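You operate a simulated robot arm through the tools that you are given. There is no shell and no other tool. Be economical: measure what you need, move in short steps, check, and stop when the job is done.

You are at the controls of a simulated two-armed robot. One attempt, no reset.

Task
Wind the strap in, lock it and crate the strap case.
Fine: wind it fully in; the case goes in the small crate; hold the case still with the other hand while you slide its lock off, turn the knob and slide the lock on. Set down upright: strap case.

Only the result counts: the job must be done as asked and must still hold three seconds after the hand-in. Knocking over, shifting, dropping, spilling or breaking anything else fails it.

Robot
Two 7-joint arms with two-finger parallel grippers on one trunk, on a base that drives. Base frame: it is fixed to the floor where the robot stands at the start and does not move with it; the origin is under the middle of the robot, x ahead of it, y to its left, z up; the surface under the hand at the start is at about z = 0.8. Lengths are in m, angles in rad, forces in N, time in s.
The left shoulder is at the start at [0.05, 0.177, 1.129], the right one opposite. With the tool pointing down near the work surface each hand reaches from about 0.22 to 0.7 m from the robot's upright axis, wherever it stands, measured 20 degrees to its own side. Places, roughly: inside of the small crate [0.5, 0.4, 0.8]; lock slider [0.5, -0.1, 0.9]; winding knob [0.5, -0.2, 0.9]. Payload 3.43 kg a hand.
The tool frame of a hand sits at the grasp point between the pads (the TCP): z along the fingers, y along the line on which they close. The tips reach 0.034 m beyond it. Largest opening 0.128 m; finger width 0.024, thickness 0.012; the body of the gripper, 0.048 by 0.13 m, starts 0.096 m behind the TCP.
Orientation is that of the tool frame in the base frame, as [roll, pitch, yaw] about the fixed x, y, z axes, in that order (R = Rz(yaw) Ry(pitch) Rx(roll)). With the fingers straight down and closing along the base's y, the tool's x points along the base's -x, its y along +y and its z along -z.

Tools
- The arms move only by the tool arm_command. It takes "left_moves", "right_moves" or both (then of equal length, played together; a hand with none holds still); each is a list of rows, each an object of numbers (a shift or turn left out is 0, a gripper value left out holds the last): "dx", "dy", "dz": the shift along the tool's x, y, z in units of 20 mm (1.0 is 20 mm); "wx", "wy", "wz": the turn, a rotation vector about the tool's x, y, z in units of 6 degrees (1.0 is 6 degrees); "fingers": the gripper command, from -1 (shut) to 1 (fully open), values between in proportion. In form: [{"dx": .., "dy": .., "dz": .., "wx": .., "wy": .., "wz": .., "fingers": ..}, ...]. A call has 1 to 12 rows; each row shifts and turns the commanded pose from where the row before left it, along the tool's axes as they then stand. A call with a number of a shift or a turn outside -1 to 1 is refused whole. Each row takes 0.2 s and may step no farther than 0.05 m and 0.15 rad from the row before; otherwise, or with a gripper value out of range, the whole call is refused. A pose out of reach is approached as far as the arm can. The call stops where the force on the tool passes 40 N (or 10 N more than at its start, if that is more) or the arm is blocked; 0.2 s more then pass. The fingers move at their own pace (about 0.108 m/s each) and stop on an object; they squeeze with about 20 N. The grip force told is the motor's: it shows also when the fingers shut on nothing. Time passes only in rows, and 0.2 s behind the last, so rows that do not move let the fingers close. It gives the time, the measured TCP pose, the force on the tool (base axes), the opening and the grip force at its end, in the units of the frame above (readings bear some noise), with the torque about the TCP (base axes, N m) and any sound that the robot's microphone picked up, and new pictures: "show" is both (left out), scene, wrist or none (wrist: the cameras of the hands that moved).
- Cameras (640 x 400 px; columns grow to the right, rows downward): "scene" is now at [0.1497, -0.0138, 1.2823]; the picture's right is [-0.06, -1.00, 0.00], its down [-0.52, 0.03, -0.85] and it looks along [0.85, -0.05, -0.52] (base axes); focal length 214 px, centre (320, 200). "left" rides on the left gripper at [0.076, 0.011, -0.16] in its tool frame; the picture's right is [-0.15, 0.99, 0.00], its down [-0.88, -0.13, -0.46] and it looks along [-0.45, -0.07, 0.89] (tool axes); focal length 234 px, centre (320, 200). "right" rides on the right gripper at [0.076, -0.011, -0.16] in its tool frame; the picture's right is [0.15, 0.99, 0.00], its down [-0.88, 0.13, -0.46] and it looks along [-0.45, 0.07, 0.89] (tool axes); focal length 234 px, centre (320, 200). There is no depth. A picture from a camera that has moved, and an enlarged one, comes with that camera's place and axes in the base frame and with its lens. The place of the scene camera against the robot may be out by one fixed shift of up to 0.025 m in any direction.
- slide_trunk(by): slides the trunk up (or, below 0, down) by that many m; the arms and the scene camera ride with it, the base frame stays. It gives what a move gives, with no picture.
- drive_base(legs): drives the robot by 1 to 6 legs, each [ahead, turn to the left] in m and rad, along the robot's own axes; the way and the turn of a leg run together, so that a leg with both is an arc; at most 1.5 m and 3.142 rad a leg. The arms and the cameras ride along, it lands a little off, and it stops where it bumps. It gives what a move gives, and a new picture of the scene camera.
- pan_tilt(pan, tilt): turns the head with the scene camera to pan (to the left, within 1.396 rad either way) and tilt (down, from -0.506 to 1.204), counted from straight ahead of the robot. It gives what a move gives, and a new picture of the scene camera.
- close_up(camera, box): a new picture of the part [left, top, right, bottom] of that camera's present view, enlarged. No time passes.
- job_done(): hands the job in; it is judged then, once.

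Go step by step. Nothing tells you exact positions but the pictures and the camera data: compare them with the known pose of the tool, close in by small moves and look again before you grip or let go. The budget is 120 turns and 260 pictures, counting those below and the enlarged ones. Unless the task says otherwise, let go and move clear before handing in.

The tools are called after ">>>" as name(argument=value, ...) on one line, values as JSON. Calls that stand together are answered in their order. arm_command: Moves the arms, as the interface text tells. Its arguments: {"type":"object","properties":{"left_moves":{"type":"array"},"right_moves":{"type":"array"},"show":{"type":"string","enum":["both","scene","wrist","none"]}},"required":[]} The other tools are called the same way: slide_trunk (by) slides the trunk up or down; drive_base (legs) drives the base; pan_tilt (pan, tilt) turns the head that bears the scene camera; close_up (camera, box) takes an enlarged picture of a part of a camera's view; job_done () hands the job in.

At the start:

```text
t: 0.0
left_tool_pos: [0.3437, 0.1444, 1.2343]
left_orientation: [-3.141, 0.002, -3.14]
left_ft_force: [0.3, -0.2, 0.7]
left_moment: [0.03, 0.01, 0.0]
left_width: 0.1279
left_finger_force: 0.0
right_tool_pos: [0.3798, -0.2223, 1.2083]
right_orientation: [3.141, 0.001, 3.139]
right_ft_force: [0.5, -0.2, 0.0]
right_moment: [0.01, -0.02, 0.0]
right_width: 0.1278
right_finger_force: 0.0
trunk travel left (down, up): [-0.3, 0.101]
robot x, y, heading: [-0.001, 0.0005, 0.001]
head pan, tilt: [-0.058, 0.552]
```

scene: 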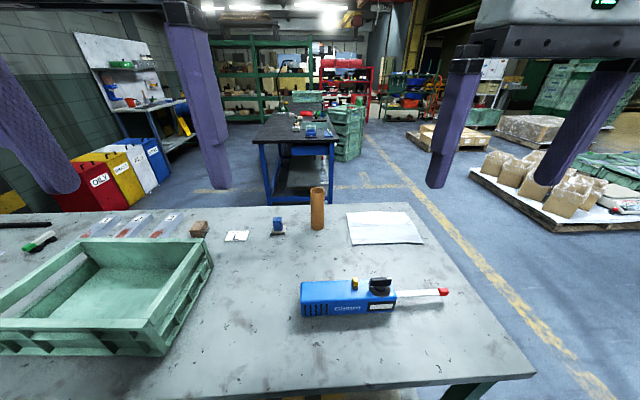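
right: 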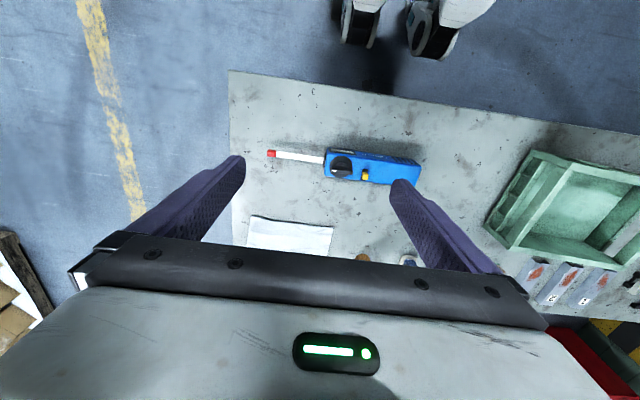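
left: 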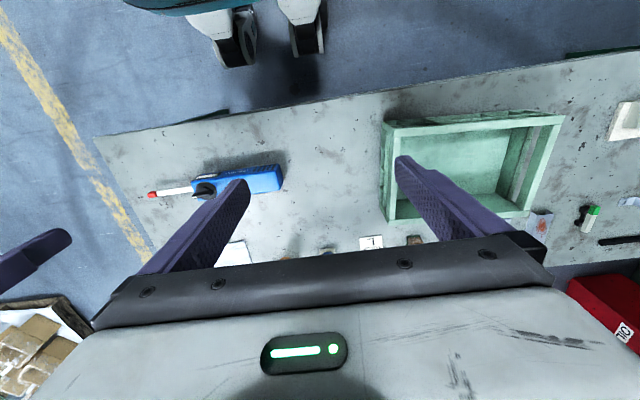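

The strap case (blue) lies on the table ahead and right, with its strap pointing right (−y), a knob and a yellow slider on top; the green crate is on the left. I'll take enlarged views first.

>>> close_up(camera="scene", box=[280, 260, 460, 340])

>>> close_up(camera="right", box=[250, 120, 450, 220])

>>> close_up(camera="scene", box=[0, 200, 300, 380])

```text
3.56 times, centred on (370, 300) of scene
camera zoom: at [0.1497, -0.0138, 1.2823], right [-0.06, -1.0, 0.0], down [-0.52, 0.03, -0.85], along [0.85, -0.05, -0.52], focal length 763 px, centre (142, -156)
```

zoom: 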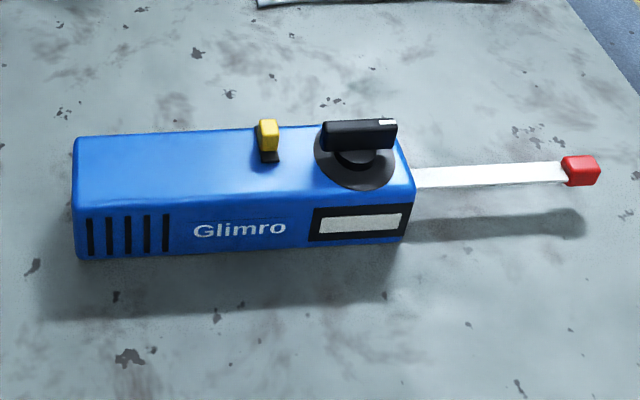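

```text
3.20 times, centred on (350, 170) of right
camera zoom: at [0.3031, -0.2349, 1.3673], right [-0.14, 0.99, 0.0], down [0.88, 0.13, 0.46], along [0.45, 0.07, -0.89], focal length 749 px, centre (224, 296)
```

zoom: 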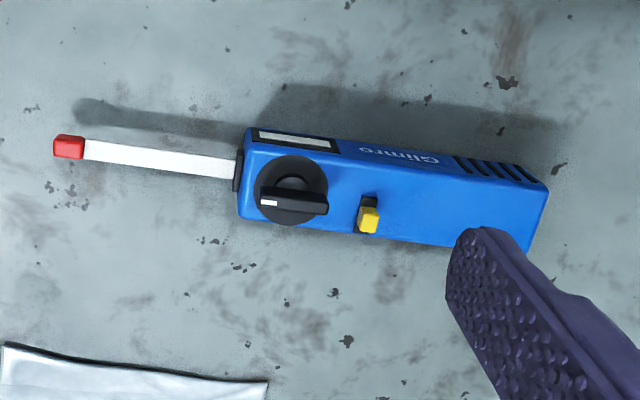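

```text
2.13 times, centred on (150, 290) of scene
camera zoom: at [0.1497, -0.0138, 1.2823], right [-0.06, -1.0, 0.0], down [-0.52, 0.03, -0.85], along [0.85, -0.05, -0.52], focal length 458 px, centre (683, 8)
```

zoom: 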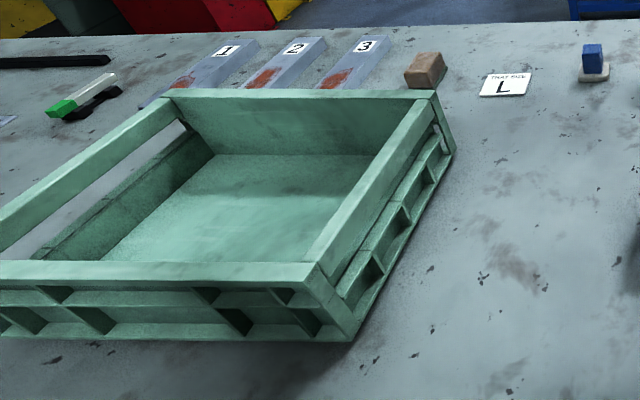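

I'll lower the right hand above the knob region for a closer look, and bring the left hand over the case's left end while turning it a quarter.

>>> arm_command(right_moves=[{"dx": -0.5, "dy": 0.36, "dz": 0.9}, {"dx": -0.5, "dy": 0.36, "dz": 0.9}, {"dx": -0.5, "dy": 0.36, "dz": 0.9}, {"dx": -0.5, "dy": 0.36, "dz": 0.9}, {"dx": -0.5, "dy": 0.36, "dz": 0.9}, {"dx": -0.5, "dy": 0.36, "dz": 0.9}, {"dx": -0.5, "dy": 0.36, "dz": 0.9}, {"dx": -0.5, "dy": 0.36, "dz": 0.9}], show="wrist")

>>> arm_command(right_moves=[{"wz": -1}, {"wz": -1}, {"wz": -1}, {"wz": -1}, {"wz": -1}, {"wz": -1}, {"wz": -1}, {"wz": -1}, {"wz": -1}, {"wz": -1}, {"wz": -1}, {"wz": -1}], left_moves=[{"wz": 1}, {"wz": 1}, {"wz": 1}, {"wz": 1}, {"wz": 1}, {"wz": 1}, {"wz": 1}, {"wz": 1}, {"wz": 1}, {"wz": 1}, {"wz": 1}, {"wz": 1}], show="none")

>>> arm_command(right_moves=[{"wz": -1}, {"wz": -1}, {"wz": -1}, {}], left_moves=[{"wz": 1}, {"wz": 1}, {"wz": 1}, {}], show="both")

```text
t: 1.8
left_tool_pos: [0.3427, 0.1451, 1.2347]
left_orientation: [-3.14, 0.0, 3.141]
left_ft_force: [-0.5, 0.4, 0.6]
left_moment: [0.02, 0.02, 0.0]
left_width: 0.128
left_finger_force: 0.0
right_tool_pos: [0.4588, -0.1668, 1.0633]
right_orientation: [3.14, 0.001, 3.14]
right_ft_force: [0.3, 0.3, 1.0]
right_moment: [0.0, 0.04, -0.02]
right_width: 0.1281
right_finger_force: 0.1
trunk travel left (down, up): [-0.3, 0.101]
robot x, y, heading: [0.0, 0.0033, 0.002]
head pan, tilt: [-0.058, 0.552]
camera right: at [0.3832, -0.1777, 1.2233], right [-0.14, 0.99, 0.0], down [0.88, 0.13, 0.46], along [0.45, 0.07, -0.89], focal length 234 px, centre (320, 200)
```

right: 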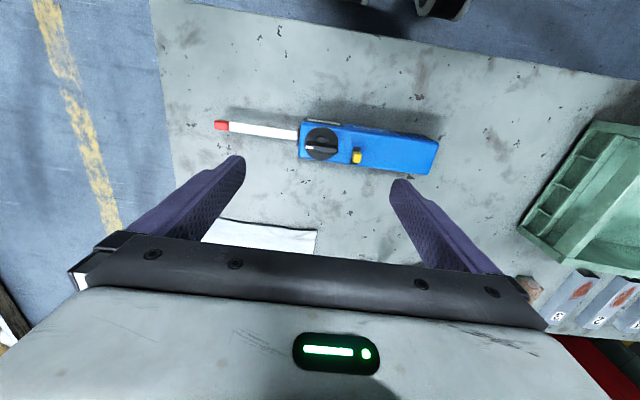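

```text
t: 4.4
left_tool_pos: [0.3441, 0.1436, 1.2342]
left_orientation: [-3.141, -0.002, 1.884]
left_ft_force: [0.8, 0.0, 0.6]
left_moment: [-0.02, 0.03, 0.03]
left_width: 0.1278
left_finger_force: 0.0
right_tool_pos: [0.461, -0.1673, 1.0641]
right_orientation: [3.141, 0.001, -1.886]
right_ft_force: [-1.1, 0.4, -0.9]
right_moment: [0.03, 0.0, -0.01]
right_width: 0.128
right_finger_force: 0.0
trunk travel left (down, up): [-0.3, 0.101]
robot x, y, heading: [0.0048, 0.0011, 0.003]
head pan, tilt: [-0.058, 0.552]
```

```text
t: 5.4
left_tool_pos: [0.3451, 0.1448, 1.2346]
left_orientation: [3.14, -0.001, 1.569]
left_ft_force: [0.3, -0.4, -0.6]
left_moment: [0.0, 0.04, 0.01]
left_width: 0.1282
left_finger_force: 0.0
right_tool_pos: [0.4598, -0.166, 1.0643]
right_orientation: [3.141, 0.0, -1.573]
right_ft_force: [-0.3, -0.3, 0.9]
right_moment: [0.03, 0.0, 0.0]
right_width: 0.1279
right_finger_force: 0.0
trunk travel left (down, up): [-0.3, 0.101]
robot x, y, heading: [0.0007, 0.0003, -0.001]
head pan, tilt: [-0.058, 0.552]
camera scene: at [0.1497, -0.0138, 1.2823], right [-0.06, -1.0, 0.0], down [-0.52, 0.03, -0.85], along [0.85, -0.05, -0.52], focal length 214 px, centre (320, 200)
camera right: at [0.47, -0.2421, 1.2234], right [-0.99, -0.15, 0.0], down [-0.13, 0.88, 0.46], along [-0.07, 0.45, -0.89], focal length 234 px, centre (320, 200)
camera left: at [0.3546, 0.2207, 1.3947], right [0.99, -0.15, 0.0], down [-0.13, -0.88, 0.46], along [-0.07, -0.45, -0.89], focal length 234 px, centre (320, 200)
```

scene: 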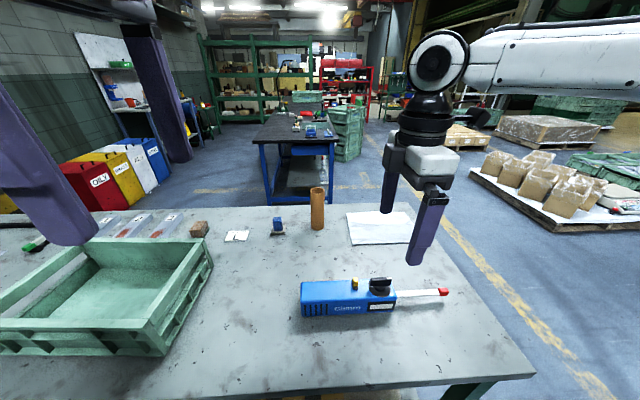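
right: 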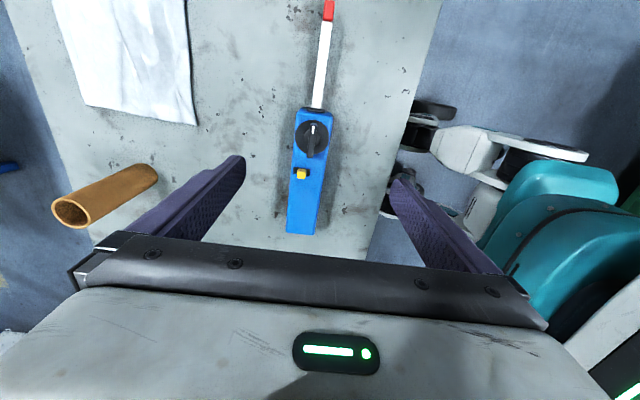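
left: 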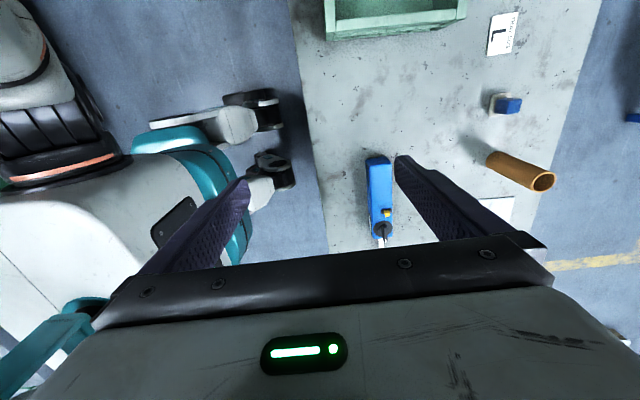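

>>> close_up(camera="right", box=[230, 80, 390, 180])

>>> close_up(camera="right", box=[230, 150, 390, 250])

>>> close_up(camera="scene", box=[330, 265, 410, 315])

```text
4.00 times, centred on (310, 130) of right
camera zoom: at [0.47, -0.2421, 1.2234], right [-0.99, -0.15, 0.0], down [-0.13, 0.88, 0.46], along [-0.07, 0.45, -0.89], focal length 937 px, centre (360, 480)
```

zoom: 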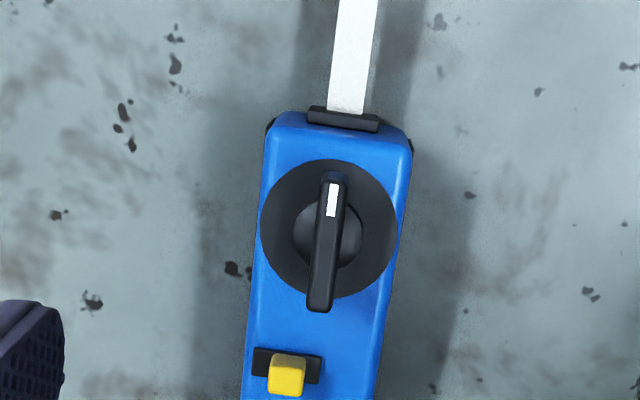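

```text
4.00 times, centred on (310, 200) of right
camera zoom: at [0.47, -0.2421, 1.2234], right [-0.99, -0.15, 0.0], down [-0.13, 0.88, 0.46], along [-0.07, 0.45, -0.89], focal length 937 px, centre (360, 200)
```

zoom: 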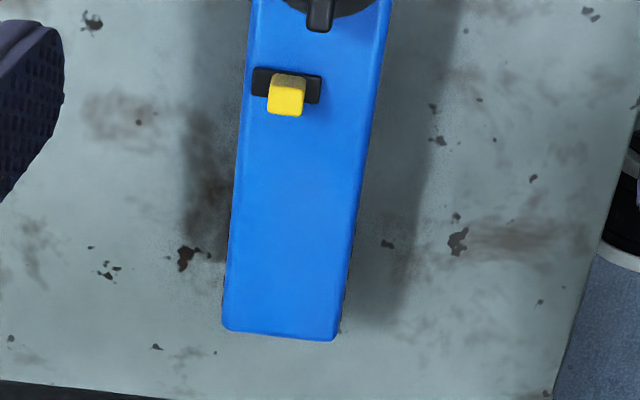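

```text
8.00 times, centred on (370, 290) of scene
camera zoom: at [0.1497, -0.0138, 1.2823], right [-0.06, -1.0, 0.0], down [-0.52, 0.03, -0.85], along [0.85, -0.05, -0.52], focal length 1716 px, centre (-80, -520)
```

zoom: 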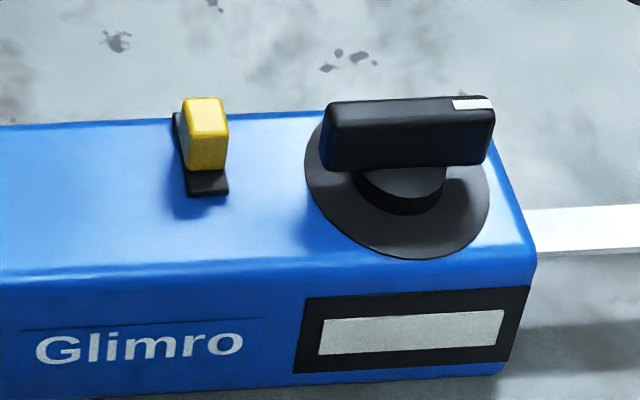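

The case lies along y at x≈0.469 (y −0.203…0.019, top z≈0.855), knob centre ≈(0.469, −0.163), slider ≈(0.477, −0.106). I bring the left hand over the case's free left end.

>>> arm_command(left_moves=[{"dx": -0.77, "dy": 0.62, "dz": 0.92}, {"dx": -0.77, "dy": 0.62, "dz": 0.92}, {"dx": -0.77, "dy": 0.62, "dz": 0.92}, {"dx": -0.77, "dy": 0.62, "dz": 0.92}, {"dx": -0.77, "dy": 0.62, "dz": 0.92}, {"dx": -0.77, "dy": 0.62, "dz": 0.92}, {"dx": -0.77, "dy": 0.62, "dz": 0.92}, {"dx": -0.77, "dy": 0.62, "dz": 0.92}, {"dx": -0.77, "dy": 0.62, "dz": 0.92}, {"dx": -0.77, "dy": 0.62, "dz": 0.92}, {}], show="both")

```text
t: 7.8
left_tool_pos: [0.4673, -0.0085, 1.0499]
left_orientation: [-3.141, -0.001, 1.571]
left_ft_force: [-0.3, -0.3, 0.0]
left_moment: [0.02, -0.01, -0.01]
left_width: 0.1281
left_finger_force: 0.0
right_tool_pos: [0.4598, -0.1674, 1.0646]
right_orientation: [-3.139, -0.001, -1.572]
right_ft_force: [-0.6, -1.1, -0.3]
right_moment: [-0.04, 0.01, -0.07]
right_width: 0.128
right_finger_force: 0.1
trunk travel left (down, up): [-0.3, 0.101]
robot x, y, heading: [0.0035, -0.0053, 0.002]
head pan, tilt: [-0.058, 0.552]
camera scene: at [0.1496, -0.0136, 1.2823], right [-0.06, -1.0, 0.0], down [-0.52, 0.03, -0.85], along [0.85, -0.05, -0.52], focal length 214 px, centre (320, 200)
camera left: at [0.4783, 0.0666, 1.2105], right [0.99, -0.15, 0.0], down [-0.13, -0.88, 0.46], along [-0.07, -0.45, -0.89], focal length 234 px, centre (320, 200)
```

scene: 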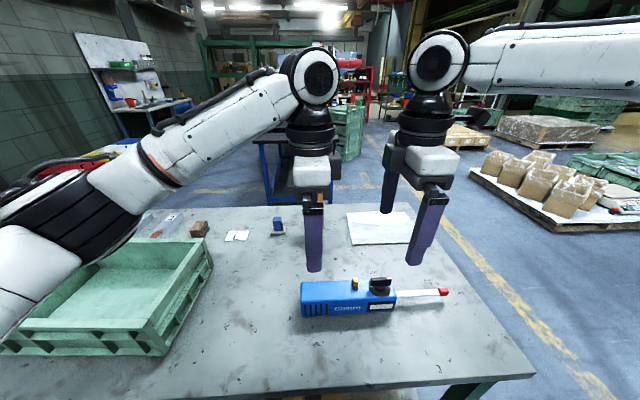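
left: 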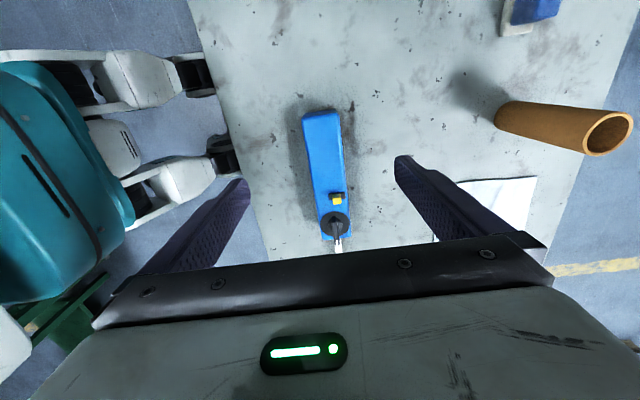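

Left hand is well aligned (case left end at ≈(0.471, 0.022)). I lower it straddling the case.

>>> arm_command(left_moves=[{"dz": 1}, {"dz": 1}, {"dz": 1}, {"dz": 1}, {"dz": 1}, {"dz": 1}, {"dz": 1}, {"dz": 1}, {"dz": 1}, {"dz": 1}, {"dy": 0.15}, {}], show="both")

```text
t: 10.4
left_tool_pos: [0.4709, -0.0099, 0.8499]
left_orientation: [-3.14, 0.0, 1.57]
left_ft_force: [-0.9, 0.8, -0.4]
left_moment: [0.0, 0.02, -0.03]
left_width: 0.1282
left_finger_force: 0.0
right_tool_pos: [0.4596, -0.1649, 1.0633]
right_orientation: [-3.14, 0.0, -1.573]
right_ft_force: [0.1, 0.3, -0.9]
right_moment: [0.04, 0.04, -0.04]
right_width: 0.128
right_finger_force: 0.0
trunk travel left (down, up): [-0.3, 0.101]
robot x, y, heading: [-0.0038, -0.0006, 0.005]
head pan, tilt: [-0.058, 0.552]
camera scene: at [0.1497, -0.0137, 1.2823], right [-0.06, -1.0, 0.0], down [-0.52, 0.03, -0.85], along [0.85, -0.05, -0.52], focal length 214 px, centre (320, 200)
camera left: at [0.4819, 0.0666, 1.0105], right [0.99, -0.15, 0.0], down [-0.13, -0.88, 0.46], along [-0.07, -0.45, -0.89], focal length 234 px, centre (320, 200)
```

scene: 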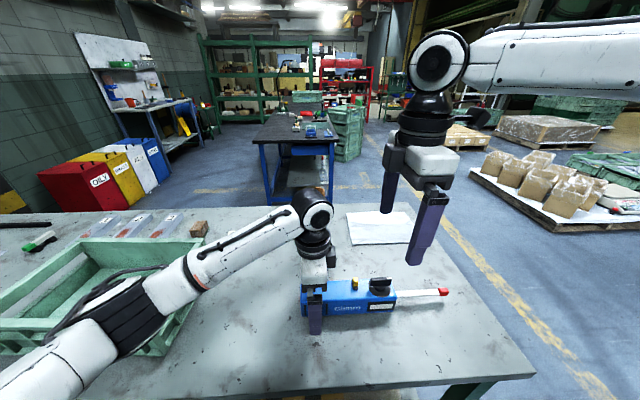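
left: 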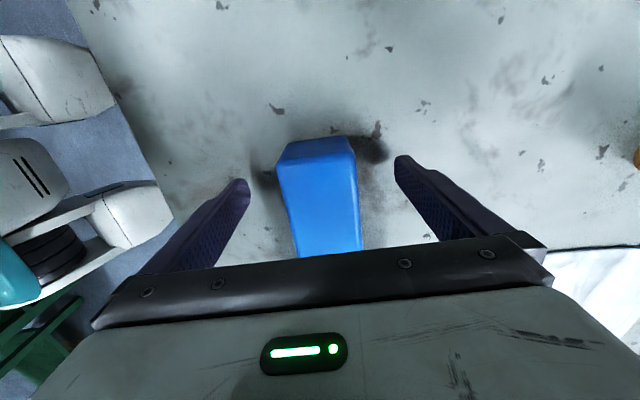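

Aligned; I close the left hand on the case and pre-position the right hand over the slider.

>>> arm_command(left_moves=[{"fingers": -1}, {"fingers": -1}, {"fingers": -1}, {"fingers": -1}, {"fingers": -1}, {"fingers": -1}], right_moves=[{"dx": -0.5, "dy": -0.14, "dz": 0.85, "fingers": -0.4}, {"dx": -0.5, "dy": -0.14, "dz": 0.85}, {"dx": -0.5, "dy": -0.14, "dz": 0.85}, {"dx": -0.5, "dy": -0.14, "dz": 0.85}, {"dx": -0.5, "dy": -0.14, "dz": 0.85}, {"dx": -0.5, "dy": -0.14, "dz": 0.85}], show="both")

```text
t: 11.8
left_tool_pos: [0.4699, -0.01, 0.8497]
left_orientation: [3.142, -0.001, 1.569]
left_ft_force: [1.3, 0.1, -0.5]
left_moment: [-0.19, -0.06, 0.14]
left_width: 0.0557
left_finger_force: 19.2
right_tool_pos: [0.4564, -0.1403, 0.9626]
right_orientation: [-3.141, 0.003, -1.572]
right_ft_force: [0.4, -0.4, 0.1]
right_moment: [-0.01, -0.05, -0.01]
right_width: 0.0386
right_finger_force: 0.1
right hand out of reach, approached as far as the arm can: row 3, 4, 5, 6
trunk travel left (down, up): [-0.3, 0.101]
robot x, y, heading: [-0.0001, 0.0017, -0.004]
head pan, tilt: [-0.058, 0.552]
camera scene: at [0.1499, -0.0138, 1.2823], right [-0.06, -1.0, 0.0], down [-0.52, 0.03, -0.85], along [0.85, -0.05, -0.52], focal length 214 px, centre (320, 200)
camera right: at [0.4663, -0.216, 1.1222], right [-0.99, -0.15, 0.0], down [-0.13, 0.88, 0.46], along [-0.06, 0.45, -0.89], focal length 234 px, centre (320, 200)
camera left: at [0.482, 0.0667, 1.0106], right [0.99, -0.15, 0.0], down [-0.13, -0.88, 0.46], along [-0.07, -0.45, -0.89], focal length 234 px, centre (320, 200)
```

scene: 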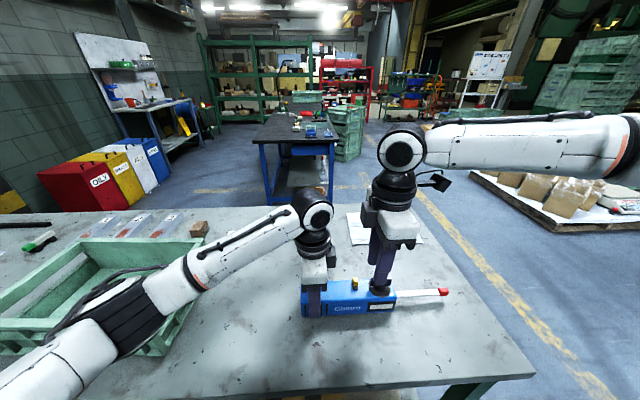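
right: 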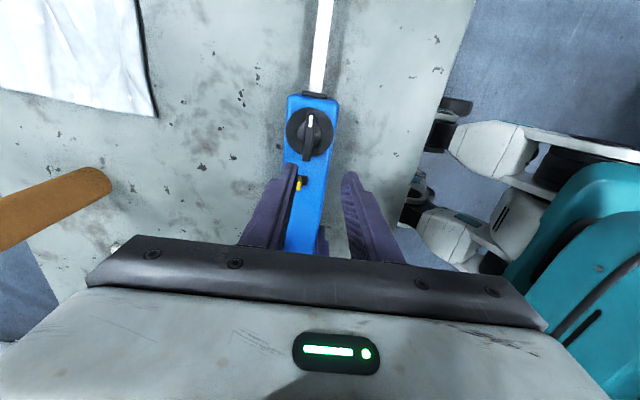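
left: 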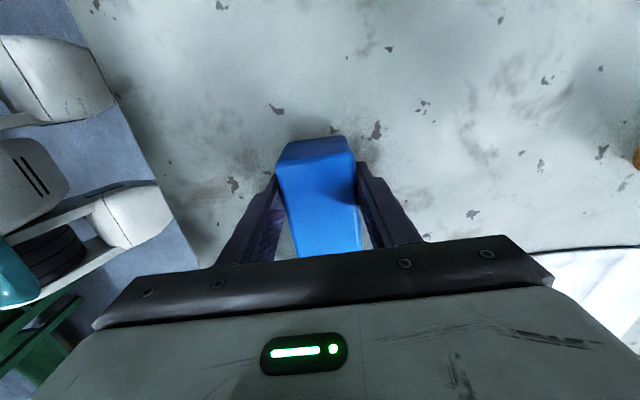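

The left hand holds the case (width 0.056). The right arm can't reach lower in this yaw, so I'll go back up and try other yaws for the right hand.

>>> arm_command(right_moves=[{"dz": -0.8}, {"dz": -0.8}, {"wz": 1}, {"wz": 1}, {"wz": 1}, {"wz": 1}, {"wz": 1}, {"wz": 1}, {"wz": 1}, {"wz": 1}, {}], show="none")

```text
t: 14.2
left_tool_pos: [0.4701, -0.0104, 0.8489]
left_orientation: [-3.141, 0.0, 1.57]
left_ft_force: [0.9, 0.4, -0.2]
left_moment: [-0.08, -0.05, 0.02]
left_width: 0.0557
left_finger_force: 20.0
right_tool_pos: [0.4553, -0.1405, 0.9952]
right_orientation: [3.141, -0.001, -2.412]
right_ft_force: [0.3, -0.7, 0.5]
right_moment: [0.0, 0.02, -0.02]
right_width: 0.0387
right_finger_force: 0.3
trunk travel left (down, up): [-0.3, 0.101]
robot x, y, heading: [-0.0003, 0.0011, 0.003]
head pan, tilt: [-0.058, 0.552]
```

>>> arm_command(right_moves=[{"dx": -0.65, "dy": 0.18, "dz": 0.7}, {"dx": -0.65, "dy": 0.18, "dz": 0.7}, {"dx": -0.65, "dy": 0.18, "dz": 0.7}, {}], show="both")

```text
t: 15.2
left_tool_pos: [0.4709, -0.0082, 0.8496]
left_orientation: [-3.141, 0.0, 1.571]
left_ft_force: [-0.7, 0.6, -0.2]
left_moment: [-0.03, -0.01, -0.01]
left_width: 0.0559
left_finger_force: 20.1
right_tool_pos: [0.4562, -0.1397, 0.9575]
right_orientation: [-3.14, 0.003, -2.41]
right_ft_force: [-0.1, 0.3, -0.1]
right_moment: [-0.03, 0.01, -0.01]
right_width: 0.0386
right_finger_force: 0.2
right hand out of reach, approached as far as the arm can: row 1, 2, 3
trunk travel left (down, up): [-0.3, 0.101]
robot x, y, heading: [-0.0006, 0.0039, -0.002]
head pan, tilt: [-0.058, 0.552]
camera scene: at [0.1498, -0.0137, 1.2823], right [-0.06, -1.0, 0.0], down [-0.52, 0.03, -0.85], along [0.85, -0.05, -0.52], focal length 214 px, centre (320, 200)
camera right: at [0.406, -0.1998, 1.116], right [-0.77, 0.64, 0.0], down [0.57, 0.68, 0.46], along [0.29, 0.35, -0.89], focal length 234 px, centre (320, 200)
```

scene: 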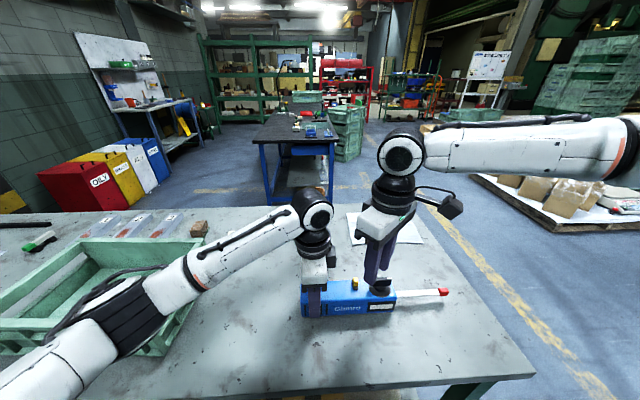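
right: 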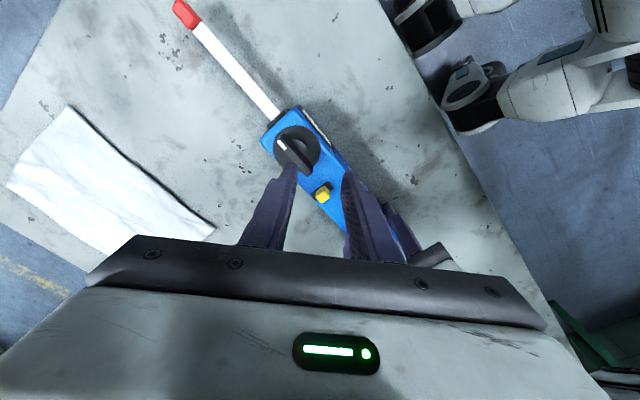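

>>> arm_command(right_moves=[{"dx": 0.17, "dy": -0.68}, {"dx": 0.17, "dy": -0.68}, {"dx": -0.7, "dy": -0.6}, {}], show="none")

```text
t: 16.2
left_tool_pos: [0.4694, -0.0091, 0.8492]
left_orientation: [3.141, 0.0, 1.57]
left_ft_force: [-0.5, -0.2, 0.2]
left_moment: [0.08, -0.03, 0.0]
left_width: 0.0558
left_finger_force: 20.2
right_tool_pos: [0.4889, -0.1645, 0.9577]
right_orientation: [3.141, 0.003, -2.41]
right_ft_force: [0.0, -0.2, -0.2]
right_moment: [0.01, 0.01, -0.01]
right_width: 0.0383
right_finger_force: 0.0
trunk travel left (down, up): [-0.3, 0.101]
robot x, y, heading: [-0.0024, -0.0013, -0.0]
head pan, tilt: [-0.058, 0.552]
```

>>> arm_command(right_moves=[{"dx": -0.33, "dy": 0.37}, {"dx": -0.33, "dy": 0.37}, {"dx": -0.33, "dy": 0.37}, {"dx": -0.33, "dy": 0.37}, {"dx": -0.33, "dy": 0.37}], show="none")

```text
t: 17.4
left_tool_pos: [0.4719, -0.0086, 0.8494]
left_orientation: [3.141, 0.0, 1.573]
left_ft_force: [-0.4, -0.3, 0.3]
left_moment: [0.0, -0.05, -0.03]
left_width: 0.0559
left_finger_force: 20.3
right_tool_pos: [0.4653, -0.146, 0.9617]
right_orientation: [3.141, 0.004, -2.41]
right_ft_force: [0.0, 0.3, 0.1]
right_moment: [0.01, 0.01, 0.0]
right_width: 0.0385
right_finger_force: 0.0
right hand out of reach, approached as far as the arm can: row 1, 2, 3, 4, 5
trunk travel left (down, up): [-0.3, 0.101]
robot x, y, heading: [0.0001, -0.0034, 0.004]
head pan, tilt: [-0.058, 0.552]
```

>>> arm_command(right_moves=[{"dz": -1}, {"dz": -1}, {"dx": 0.45, "dy": 0.4, "dz": -1}, {"dx": 0.45, "dy": 0.4, "dz": -1}, {"dx": 0.45, "dy": 0.4, "dz": -1}, {"dx": 0.45, "dy": 0.4, "dz": -1}, {"dx": 0.45, "dy": 0.4, "dz": -1}, {"dx": 0.45, "dy": 0.4, "dz": -1}, {"dx": 0.45, "dy": 0.4, "dz": -1}, {"dx": 0.45, "dy": 0.4, "dz": -1}, {"dx": 0.45, "dy": 0.4, "dz": -1}, {"dx": 0.45, "dy": 0.4, "dz": -1}], show="scene")

>>> arm_command(right_moves=[{"wz": -1}, {"wz": -1}, {"wz": -1}, {"wz": -1}, {"wz": -1}, {"wz": -1}, {"wz": -1}, {"wz": -1}, {}], show="none")

```text
t: 20.0
left_tool_pos: [0.471, -0.0093, 0.8498]
left_orientation: [3.141, 0.0, 1.57]
left_ft_force: [0.2, 1.1, -0.7]
left_moment: [-0.13, -0.05, -0.08]
left_width: 0.0559
left_finger_force: 20.0
right_tool_pos: [0.3448, -0.1465, 1.2008]
right_orientation: [3.141, 0.001, -2.41]
right_ft_force: [-0.7, 1.3, -0.2]
right_moment: [0.01, -0.01, 0.0]
right_width: 0.0385
right_finger_force: 0.1
trunk travel left (down, up): [-0.3, 0.101]
robot x, y, heading: [-0.0002, 0.0001, -0.001]
head pan, tilt: [-0.058, 0.552]
camera scene: at [0.1497, -0.0137, 1.2823], right [-0.06, -1.0, 0.0], down [-0.52, 0.03, -0.85], along [0.85, -0.05, -0.52], focal length 214 px, centre (320, 200)
```

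scene: 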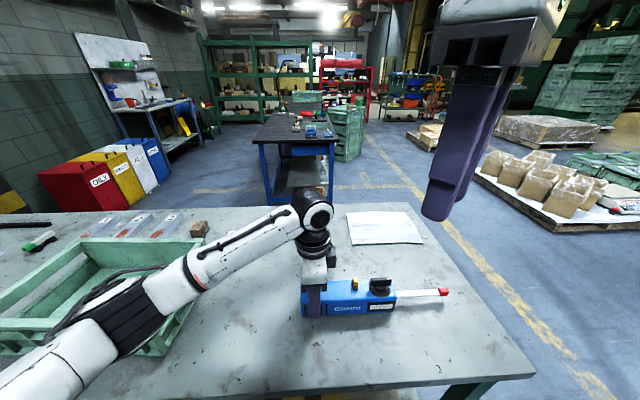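

```text
t: 22.0
left_tool_pos: [0.4701, -0.0086, 0.8505]
left_orientation: [3.141, 0.001, 1.572]
left_ft_force: [-0.7, 0.2, -0.6]
left_moment: [0.05, -0.01, -0.03]
left_width: 0.056
left_finger_force: 19.9
right_tool_pos: [0.3447, -0.1462, 1.2014]
right_orientation: [3.141, 0.0, -1.571]
right_ft_force: [0.3, -0.4, 0.4]
right_moment: [0.0, -0.03, -0.01]
right_width: 0.0385
right_finger_force: 0.0
trunk travel left (down, up): [-0.3, 0.101]
robot x, y, heading: [0.0014, -0.0019, 0.001]
head pan, tilt: [-0.058, 0.552]
```

>>> arm_command(right_moves=[{"dx": -0.2, "dy": -0.66, "dz": 1}, {"dx": -0.2, "dy": -0.66, "dz": 1}, {"dx": -0.2, "dy": -0.66, "dz": 1}, {"dx": -0.2, "dy": -0.66, "dz": 1}, {"dx": -0.2, "dy": -0.66, "dz": 1}, {"dx": -0.2, "dy": -0.66, "dz": 1}, {"dx": -0.2, "dy": -0.66, "dz": 1}, {"dx": -0.2, "dy": -0.66, "dz": 1}, {"dx": -0.2, "dy": -0.66, "dz": 1}, {"dx": -0.2, "dy": -0.66, "dz": 1}, {}], show="both")

```text
t: 24.4
left_tool_pos: [0.4714, -0.0096, 0.8501]
left_orientation: [-3.141, 0.001, 1.571]
left_ft_force: [0.1, -0.5, -0.1]
left_moment: [0.06, 0.02, 0.1]
left_width: 0.056
left_finger_force: 19.7
right_tool_pos: [0.4528, -0.1393, 1.0291]
right_orientation: [-3.141, 0.001, -1.572]
right_ft_force: [0.0, -0.5, 0.1]
right_moment: [0.03, 0.02, 0.0]
right_width: 0.0385
right_finger_force: 0.0
right hand out of reach, approached as far as the arm can: row 5, 6, 7, 8, 9, 10
trunk travel left (down, up): [-0.3, 0.101]
robot x, y, heading: [0.0008, 0.0001, -0.0]
head pan, tilt: [-0.058, 0.552]
camera scene: at [0.1499, -0.0138, 1.2823], right [-0.06, -1.0, 0.0], down [-0.52, 0.03, -0.85], along [0.85, -0.05, -0.52], focal length 214 px, centre (320, 200)
camera right: at [0.4623, -0.2136, 1.1881], right [-0.99, -0.14, 0.0], down [-0.13, 0.88, 0.46], along [-0.06, 0.45, -0.89], focal length 234 px, centre (320, 200)
```

scene: 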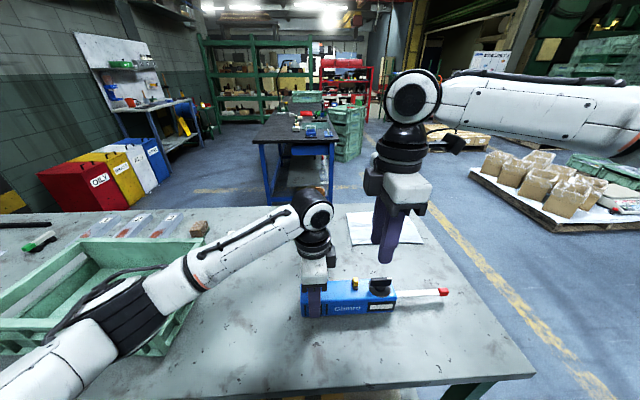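
right: 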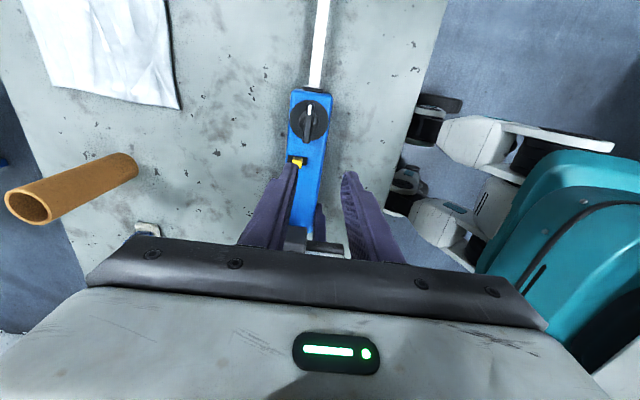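

The limit is evidently arm-to-arm clearance (~0.13 m between hands). I'll release the case, tilt the left hand outward (wrist toward +y) and re-grip the end, so the right hand has room.

>>> arm_command(left_moves=[{"fingers": 0.3}, {"fingers": 0.3}, {"dx": 0.45}, {"wy": -1}, {"wy": -1}, {"wy": -1}, {"wy": -1}, {"wy": -1}, {"wy": -1}, {"wy": -1}, {}], show="both")

```text
t: 26.8
left_tool_pos: [0.4699, 0.0004, 0.8513]
left_orientation: [3.14, 0.735, 1.57]
left_ft_force: [0.3, 0.3, 0.0]
left_moment: [0.02, 0.0, 0.01]
left_width: 0.0831
left_finger_force: 0.1
right_tool_pos: [0.4519, -0.1365, 1.0294]
right_orientation: [-3.139, 0.001, -1.574]
right_ft_force: [0.7, 0.7, -0.5]
right_moment: [0.03, 0.01, 0.01]
right_width: 0.0383
right_finger_force: 0.0
trunk travel left (down, up): [-0.3, 0.101]
robot x, y, heading: [-0.0004, 0.001, -0.003]
head pan, tilt: [-0.058, 0.552]
camera scene: at [0.1497, -0.0138, 1.2823], right [-0.06, -1.0, 0.0], down [-0.52, 0.03, -0.85], along [0.85, -0.05, -0.52], focal length 214 px, centre (320, 200)
camera left: at [0.4815, 0.1629, 0.919], right [0.99, -0.11, 0.1], down [-0.13, -0.35, 0.93], along [-0.07, -0.93, -0.36], focal length 234 px, centre (320, 200)
```

scene: 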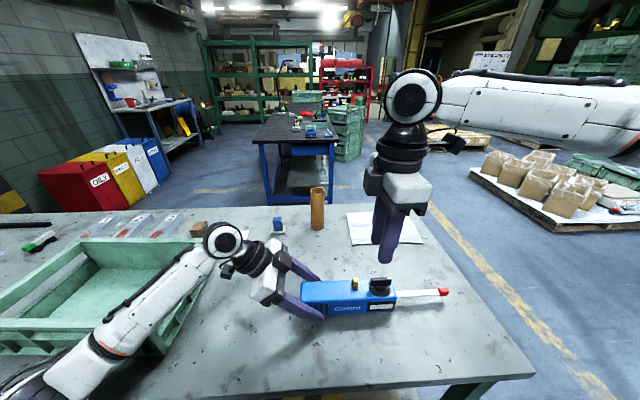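
left: 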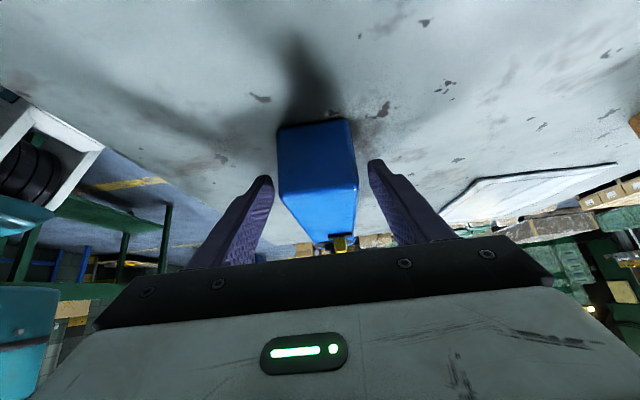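

>>> arm_command(left_moves=[{"fingers": -1}, {"fingers": -1}, {"fingers": -1}, {"fingers": -1}, {"fingers": -1}, {"fingers": -1}], right_moves=[{}, {"dx": -0.38, "dy": -0.31}, {"dx": -0.38, "dy": -0.31}, {"dx": -0.38, "dy": -0.31, "dz": 1}, {"dx": -0.38, "dy": -0.31, "dz": 1}, {"dz": 1}], show="both")

```text
t: 28.2
left_tool_pos: [0.471, -0.0, 0.8505]
left_orientation: [3.14, 0.731, 1.57]
left_ft_force: [1.5, 0.1, -0.2]
left_moment: [-0.37, -0.14, 0.22]
left_width: 0.0559
left_finger_force: 20.0
right_tool_pos: [0.4546, -0.1382, 0.9691]
right_orientation: [-3.14, 0.002, -1.575]
right_ft_force: [-0.3, 0.4, 0.6]
right_moment: [0.0, 0.0, -0.01]
right_width: 0.0384
right_finger_force: 0.0
right hand out of reach, approached as far as the arm can: row 2, 3, 4, 5
trunk travel left (down, up): [-0.3, 0.101]
robot x, y, heading: [-0.0006, 0.0007, 0.0]
head pan, tilt: [-0.058, 0.552]
camera scene: at [0.1498, -0.0136, 1.2823], right [-0.06, -1.0, 0.0], down [-0.52, 0.03, -0.85], along [0.85, -0.05, -0.52], focal length 214 px, centre (320, 200)
camera right: at [0.4648, -0.2143, 1.1285], right [-0.99, -0.14, 0.0], down [-0.13, 0.88, 0.46], along [-0.06, 0.45, -0.89], focal length 234 px, centre (320, 200)
camera left: at [0.4816, 0.163, 0.9192], right [0.99, -0.11, 0.1], down [-0.13, -0.35, 0.93], along [-0.07, -0.93, -0.36], focal length 234 px, centre (320, 200)
```

scene: 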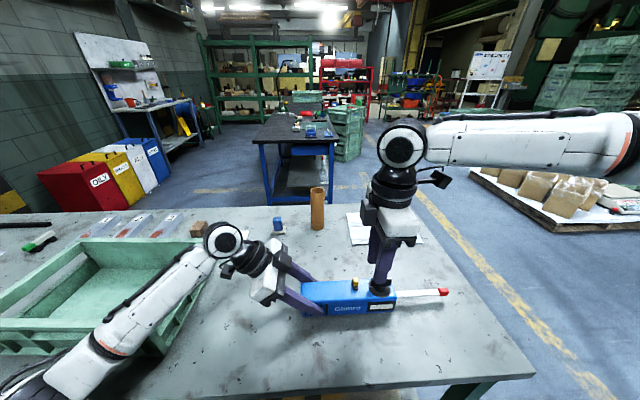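
right: 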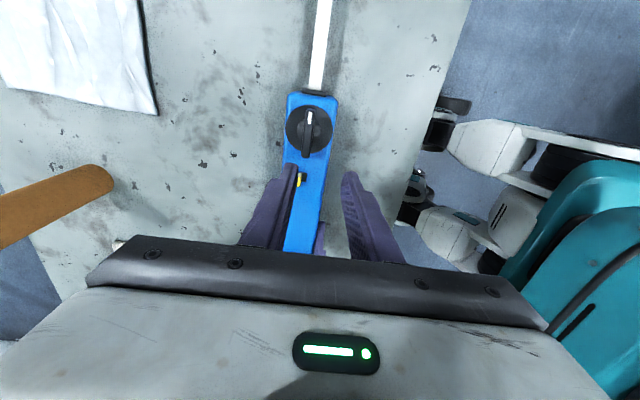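
left: 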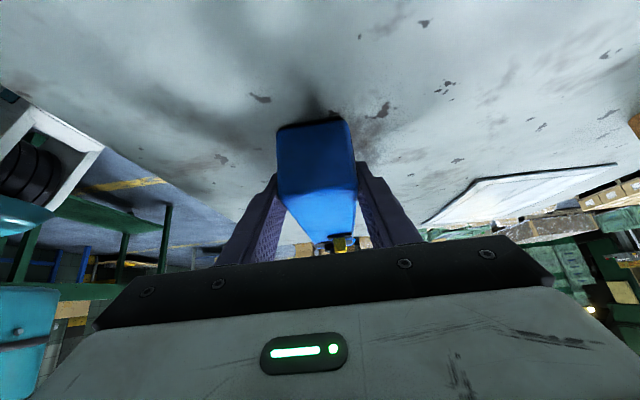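

The same boundary appears regardless of the left hand, so it's a limit of the right arm's own posture in that spot. I'll release, raise both hands, and reposition the base (a little back and turned left) so the case sits more in the right arm's comfortable area.

>>> arm_command(left_moves=[{"fingers": 0.3}, {"fingers": 0.3}, {"dx": -0.67, "dz": -0.743}, {"dx": -0.67, "dz": -0.743}, {"dx": -0.67, "dz": -0.743}, {"dx": -0.67, "dz": -0.743}, {"dx": -0.67, "dz": -0.743}, {"dx": -0.67, "dz": -0.743}, {"dx": -0.67, "dz": -0.743}, {"dx": -0.67, "dz": -0.743}], right_moves=[{}, {}, {"dz": -0.7}, {"dz": -0.7}, {"dz": -0.7}, {"dz": -0.7}, {"dz": -0.7}, {"dz": -0.7}, {}, {}], show="none")

>>> drive_base(legs=[[-0.1, 0.0], [0.0, 0.15]])

```text
t: 30.4
left_tool_pos: [0.47, -0.0003, 1.0108]
left_orientation: [3.141, 0.733, 1.572]
left_ft_force: [0.9, -0.6, -0.7]
left_moment: [0.0, 0.02, -0.02]
left_width: 0.0832
left_finger_force: 0.0
right_tool_pos: [0.4525, -0.1411, 1.0534]
right_orientation: [-3.14, 0.003, -1.574]
right_ft_force: [0.0, -0.1, 0.4]
right_moment: [0.02, 0.02, 0.01]
right_width: 0.0384
right_finger_force: 0.0
right hand out of reach, approached as far as the arm can: row 8
trunk travel left (down, up): [-0.3, 0.101]
robot x, y, heading: [-0.0007, 0.0022, 0.001]
head pan, tilt: [-0.058, 0.552]
```

```text
t: 32.2
left_tool_pos: [0.3657, 0.0712, 1.0112]
left_orientation: [3.141, 0.733, 1.721]
left_ft_force: [-0.3, -0.1, 0.5]
left_moment: [-0.04, 0.03, 0.01]
left_width: 0.0832
left_finger_force: 0.1
right_tool_pos: [0.3675, -0.0709, 1.0523]
right_orientation: [-3.14, 0.004, -1.422]
right_ft_force: [0.2, 0.3, -0.4]
right_moment: [-0.05, -0.02, 0.02]
right_width: 0.0381
right_finger_force: 0.1
trunk travel left (down, up): [-0.3, 0.101]
robot x, y, heading: [-0.1024, -0.0014, 0.147]
head pan, tilt: [-0.058, 0.552]
camera scene: at [0.0487, 0.0106, 1.2823], right [0.09, -1.0, 0.0], down [-0.52, -0.05, -0.85], along [0.85, 0.08, -0.52], focal length 214 px, centre (320, 200)
```

scene: 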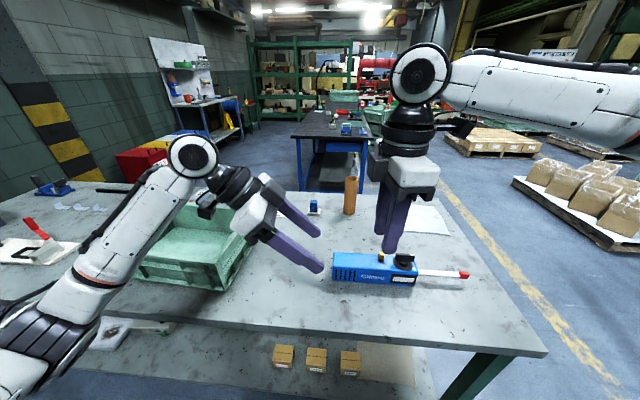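

>>> arm_command(left_moves=[{"wz": 0.53, "wx": 0.48}, {"wz": 0.53, "wx": 0.48}, {"dx": -0.44, "dy": 0.87, "dz": 0.4}, {"dx": -0.44, "dy": 0.87, "dz": 0.4}, {"dx": -0.44, "dy": 0.87, "dz": 0.4}, {"dx": -0.44, "dy": 0.87, "dz": 0.4}, {"dx": -0.44, "dy": 0.87, "dz": 0.4}, {"dx": -0.44, "dy": 0.87, "dz": 0.4}, {}], right_moves=[{"wz": 0.71}, {"wz": 0.71}, {"dx": 0.29, "dy": -0.92, "dz": 0.6}, {"dx": 0.29, "dy": -0.92, "dz": 0.6}, {"dx": 0.29, "dy": -0.92, "dz": 0.6}, {"dx": 0.29, "dy": -0.92, "dz": 0.6}, {"dx": 0.29, "dy": -0.92, "dz": 0.6}, {"dx": 0.29, "dy": -0.92, "dz": 0.6}, {}], show="both")

```text
t: 34.2
left_tool_pos: [0.4712, -0.0007, 1.0105]
left_orientation: [3.141, 0.733, 1.57]
left_ft_force: [0.2, 0.7, 0.2]
left_moment: [-0.01, -0.02, 0.0]
left_width: 0.0834
left_finger_force: 0.1
right_tool_pos: [0.463, -0.1269, 0.9801]
right_orientation: [-3.138, 0.005, -1.572]
right_ft_force: [0.1, -0.6, 0.1]
right_moment: [-0.01, 0.01, 0.04]
right_width: 0.0385
right_finger_force: 0.0
right hand out of reach, approached as far as the arm can: row 5, 6, 7, 8
trunk travel left (down, up): [-0.3, 0.101]
robot x, y, heading: [-0.1012, -0.0053, 0.151]
head pan, tilt: [-0.058, 0.552]
camera scene: at [0.0485, 0.0103, 1.2823], right [0.09, -1.0, 0.0], down [-0.52, -0.05, -0.85], along [0.85, 0.08, -0.52], focal length 214 px, centre (320, 200)
camera right: at [0.4728, -0.204, 1.1395], right [-0.99, -0.15, 0.0], down [-0.13, 0.88, 0.46], along [-0.06, 0.46, -0.89], focal length 234 px, centre (320, 200)
camera left: at [0.4815, 0.1619, 1.0793], right [0.99, -0.11, 0.1], down [-0.13, -0.35, 0.93], along [-0.07, -0.93, -0.36], focal length 234 px, centre (320, 200)
```

scene: 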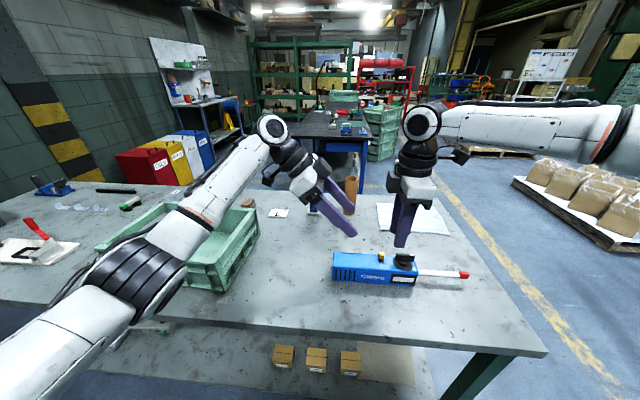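
right: 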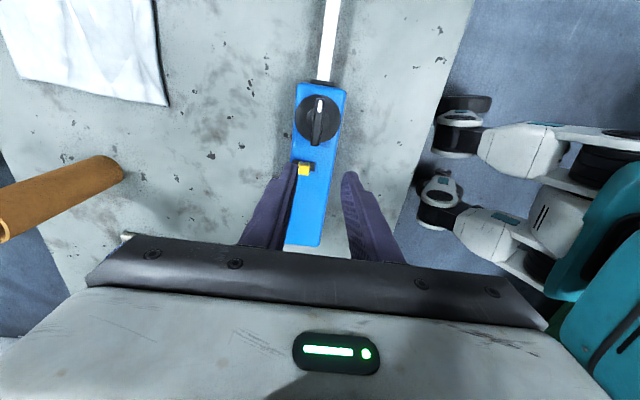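
left: 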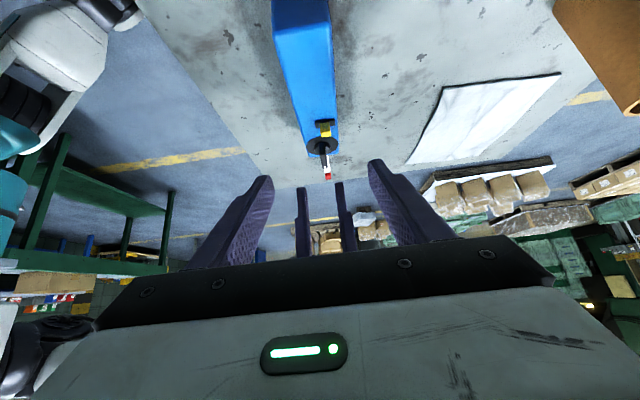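

Limits fit a fixed line in the robot's own frame, so turning the base further left should put the slider inside the right arm's range. I'll raise slightly and turn.

>>> drive_base(legs=[[0.0, 0.2]])

```text
t: 35.3
left_tool_pos: [0.4584, 0.1117, 1.0103]
left_orientation: [-3.14, 0.735, 1.769]
left_ft_force: [0.6, -0.5, -0.5]
left_moment: [-0.02, 0.01, 0.01]
left_width: 0.0834
left_finger_force: 0.1
right_tool_pos: [0.4771, -0.0141, 0.982]
right_orientation: [-3.138, 0.003, -1.371]
right_ft_force: [-0.6, 0.3, -0.4]
right_moment: [-0.01, 0.02, -0.04]
right_width: 0.0381
right_finger_force: 0.0
trunk travel left (down, up): [-0.3, 0.101]
robot x, y, heading: [-0.1021, -0.0004, 0.347]
head pan, tilt: [-0.058, 0.552]
camera scene: at [0.0417, 0.0416, 1.2823], right [0.29, -0.96, 0.0], down [-0.5, -0.15, -0.85], along [0.82, 0.24, -0.52], focal length 214 px, centre (320, 200)
```

scene: 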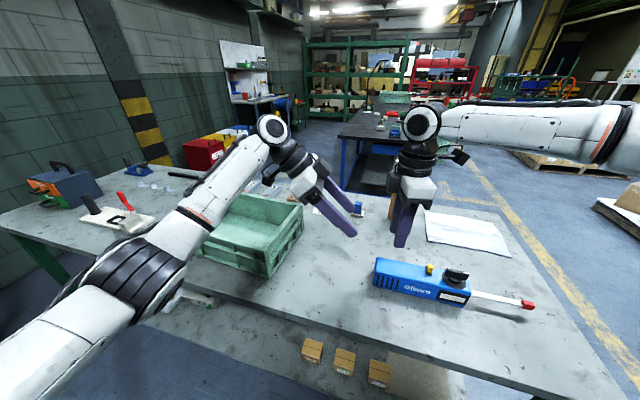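

>>> arm_command(left_moves=[{"wz": 0.7, "wx": 0.64}, {"wz": 0.7, "wx": 0.64}, {}, {"dx": -0.83, "dy": 0.12, "dz": 0.75}, {"dx": -0.83, "dy": 0.12, "dz": 0.75}, {"dx": -0.83, "dy": 0.12, "dz": 0.75}, {"dx": -0.83, "dy": 0.12, "dz": 0.75}, {"dx": -0.83, "dy": 0.12, "dz": 0.75}, {}], right_moves=[{"wz": 0.95}, {"wz": 0.95}, {"dx": 0.92, "dz": 0.2}, {"dx": 0.92, "dz": 0.2}, {"dx": 0.92, "dz": 0.2}, {"dx": 0.92, "dz": 0.2}, {"dx": 0.92, "dz": 0.2}, {}, {}], show="both")

```text
t: 37.5
left_tool_pos: [0.4804, 0.0419, 1.0172]
left_orientation: [3.133, 0.74, 1.617]
left_ft_force: [0.4, -0.8, -0.5]
left_moment: [-0.04, 0.02, -0.01]
left_width: 0.0832
left_finger_force: 0.0
left hand out of reach, approached as far as the arm can: row 8
right_tool_pos: [0.4775, -0.1051, 0.96]
right_orientation: [-3.139, 0.005, -1.572]
right_ft_force: [-0.1, -0.7, 0.3]
right_moment: [0.01, -0.01, -0.04]
right_width: 0.0383
right_finger_force: 0.0
trunk travel left (down, up): [-0.3, 0.101]
robot x, y, heading: [-0.1021, 0.0025, 0.343]
head pan, tilt: [-0.058, 0.552]
stopped in row 9 (left hand): the arm was blocked; the commanded pose is now the measured one
camera scene: at [0.0419, 0.0414, 1.2823], right [0.29, -0.96, 0.0], down [-0.5, -0.15, -0.85], along [0.82, 0.24, -0.52], focal length 214 px, centre (320, 200)
camera right: at [0.487, -0.1826, 1.1188], right [-0.99, -0.15, 0.0], down [-0.13, 0.88, 0.46], along [-0.06, 0.46, -0.89], focal length 234 px, centre (320, 200)
camera left: at [0.4826, 0.2062, 1.0848], right [0.99, -0.06, 0.11], down [-0.12, -0.35, 0.93], along [-0.01, -0.94, -0.35], focal length 234 px, centre (320, 200)
```

scene: 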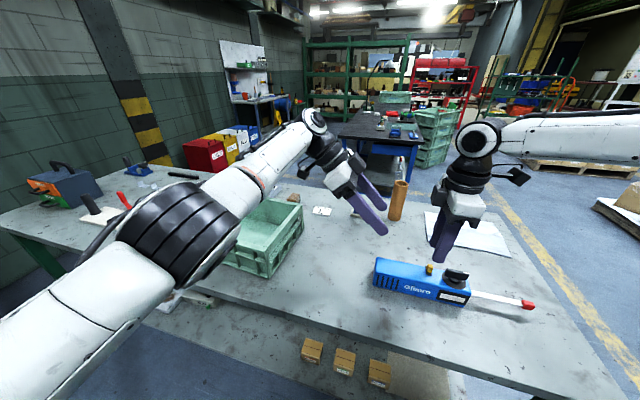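
right: 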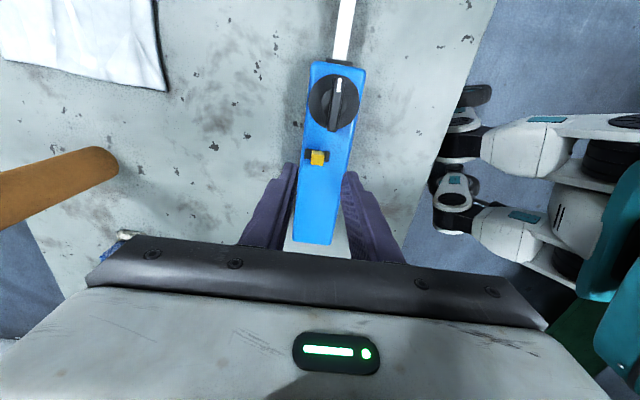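
left: 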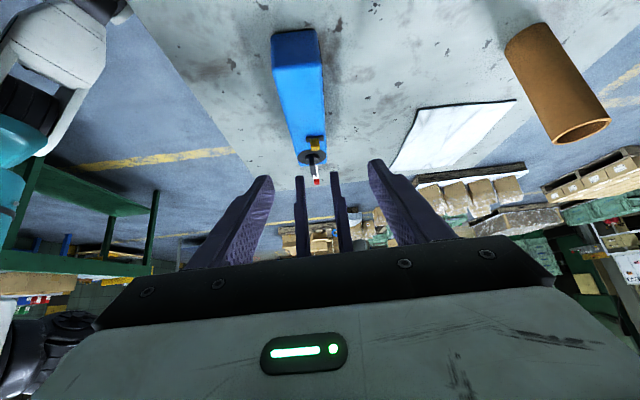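

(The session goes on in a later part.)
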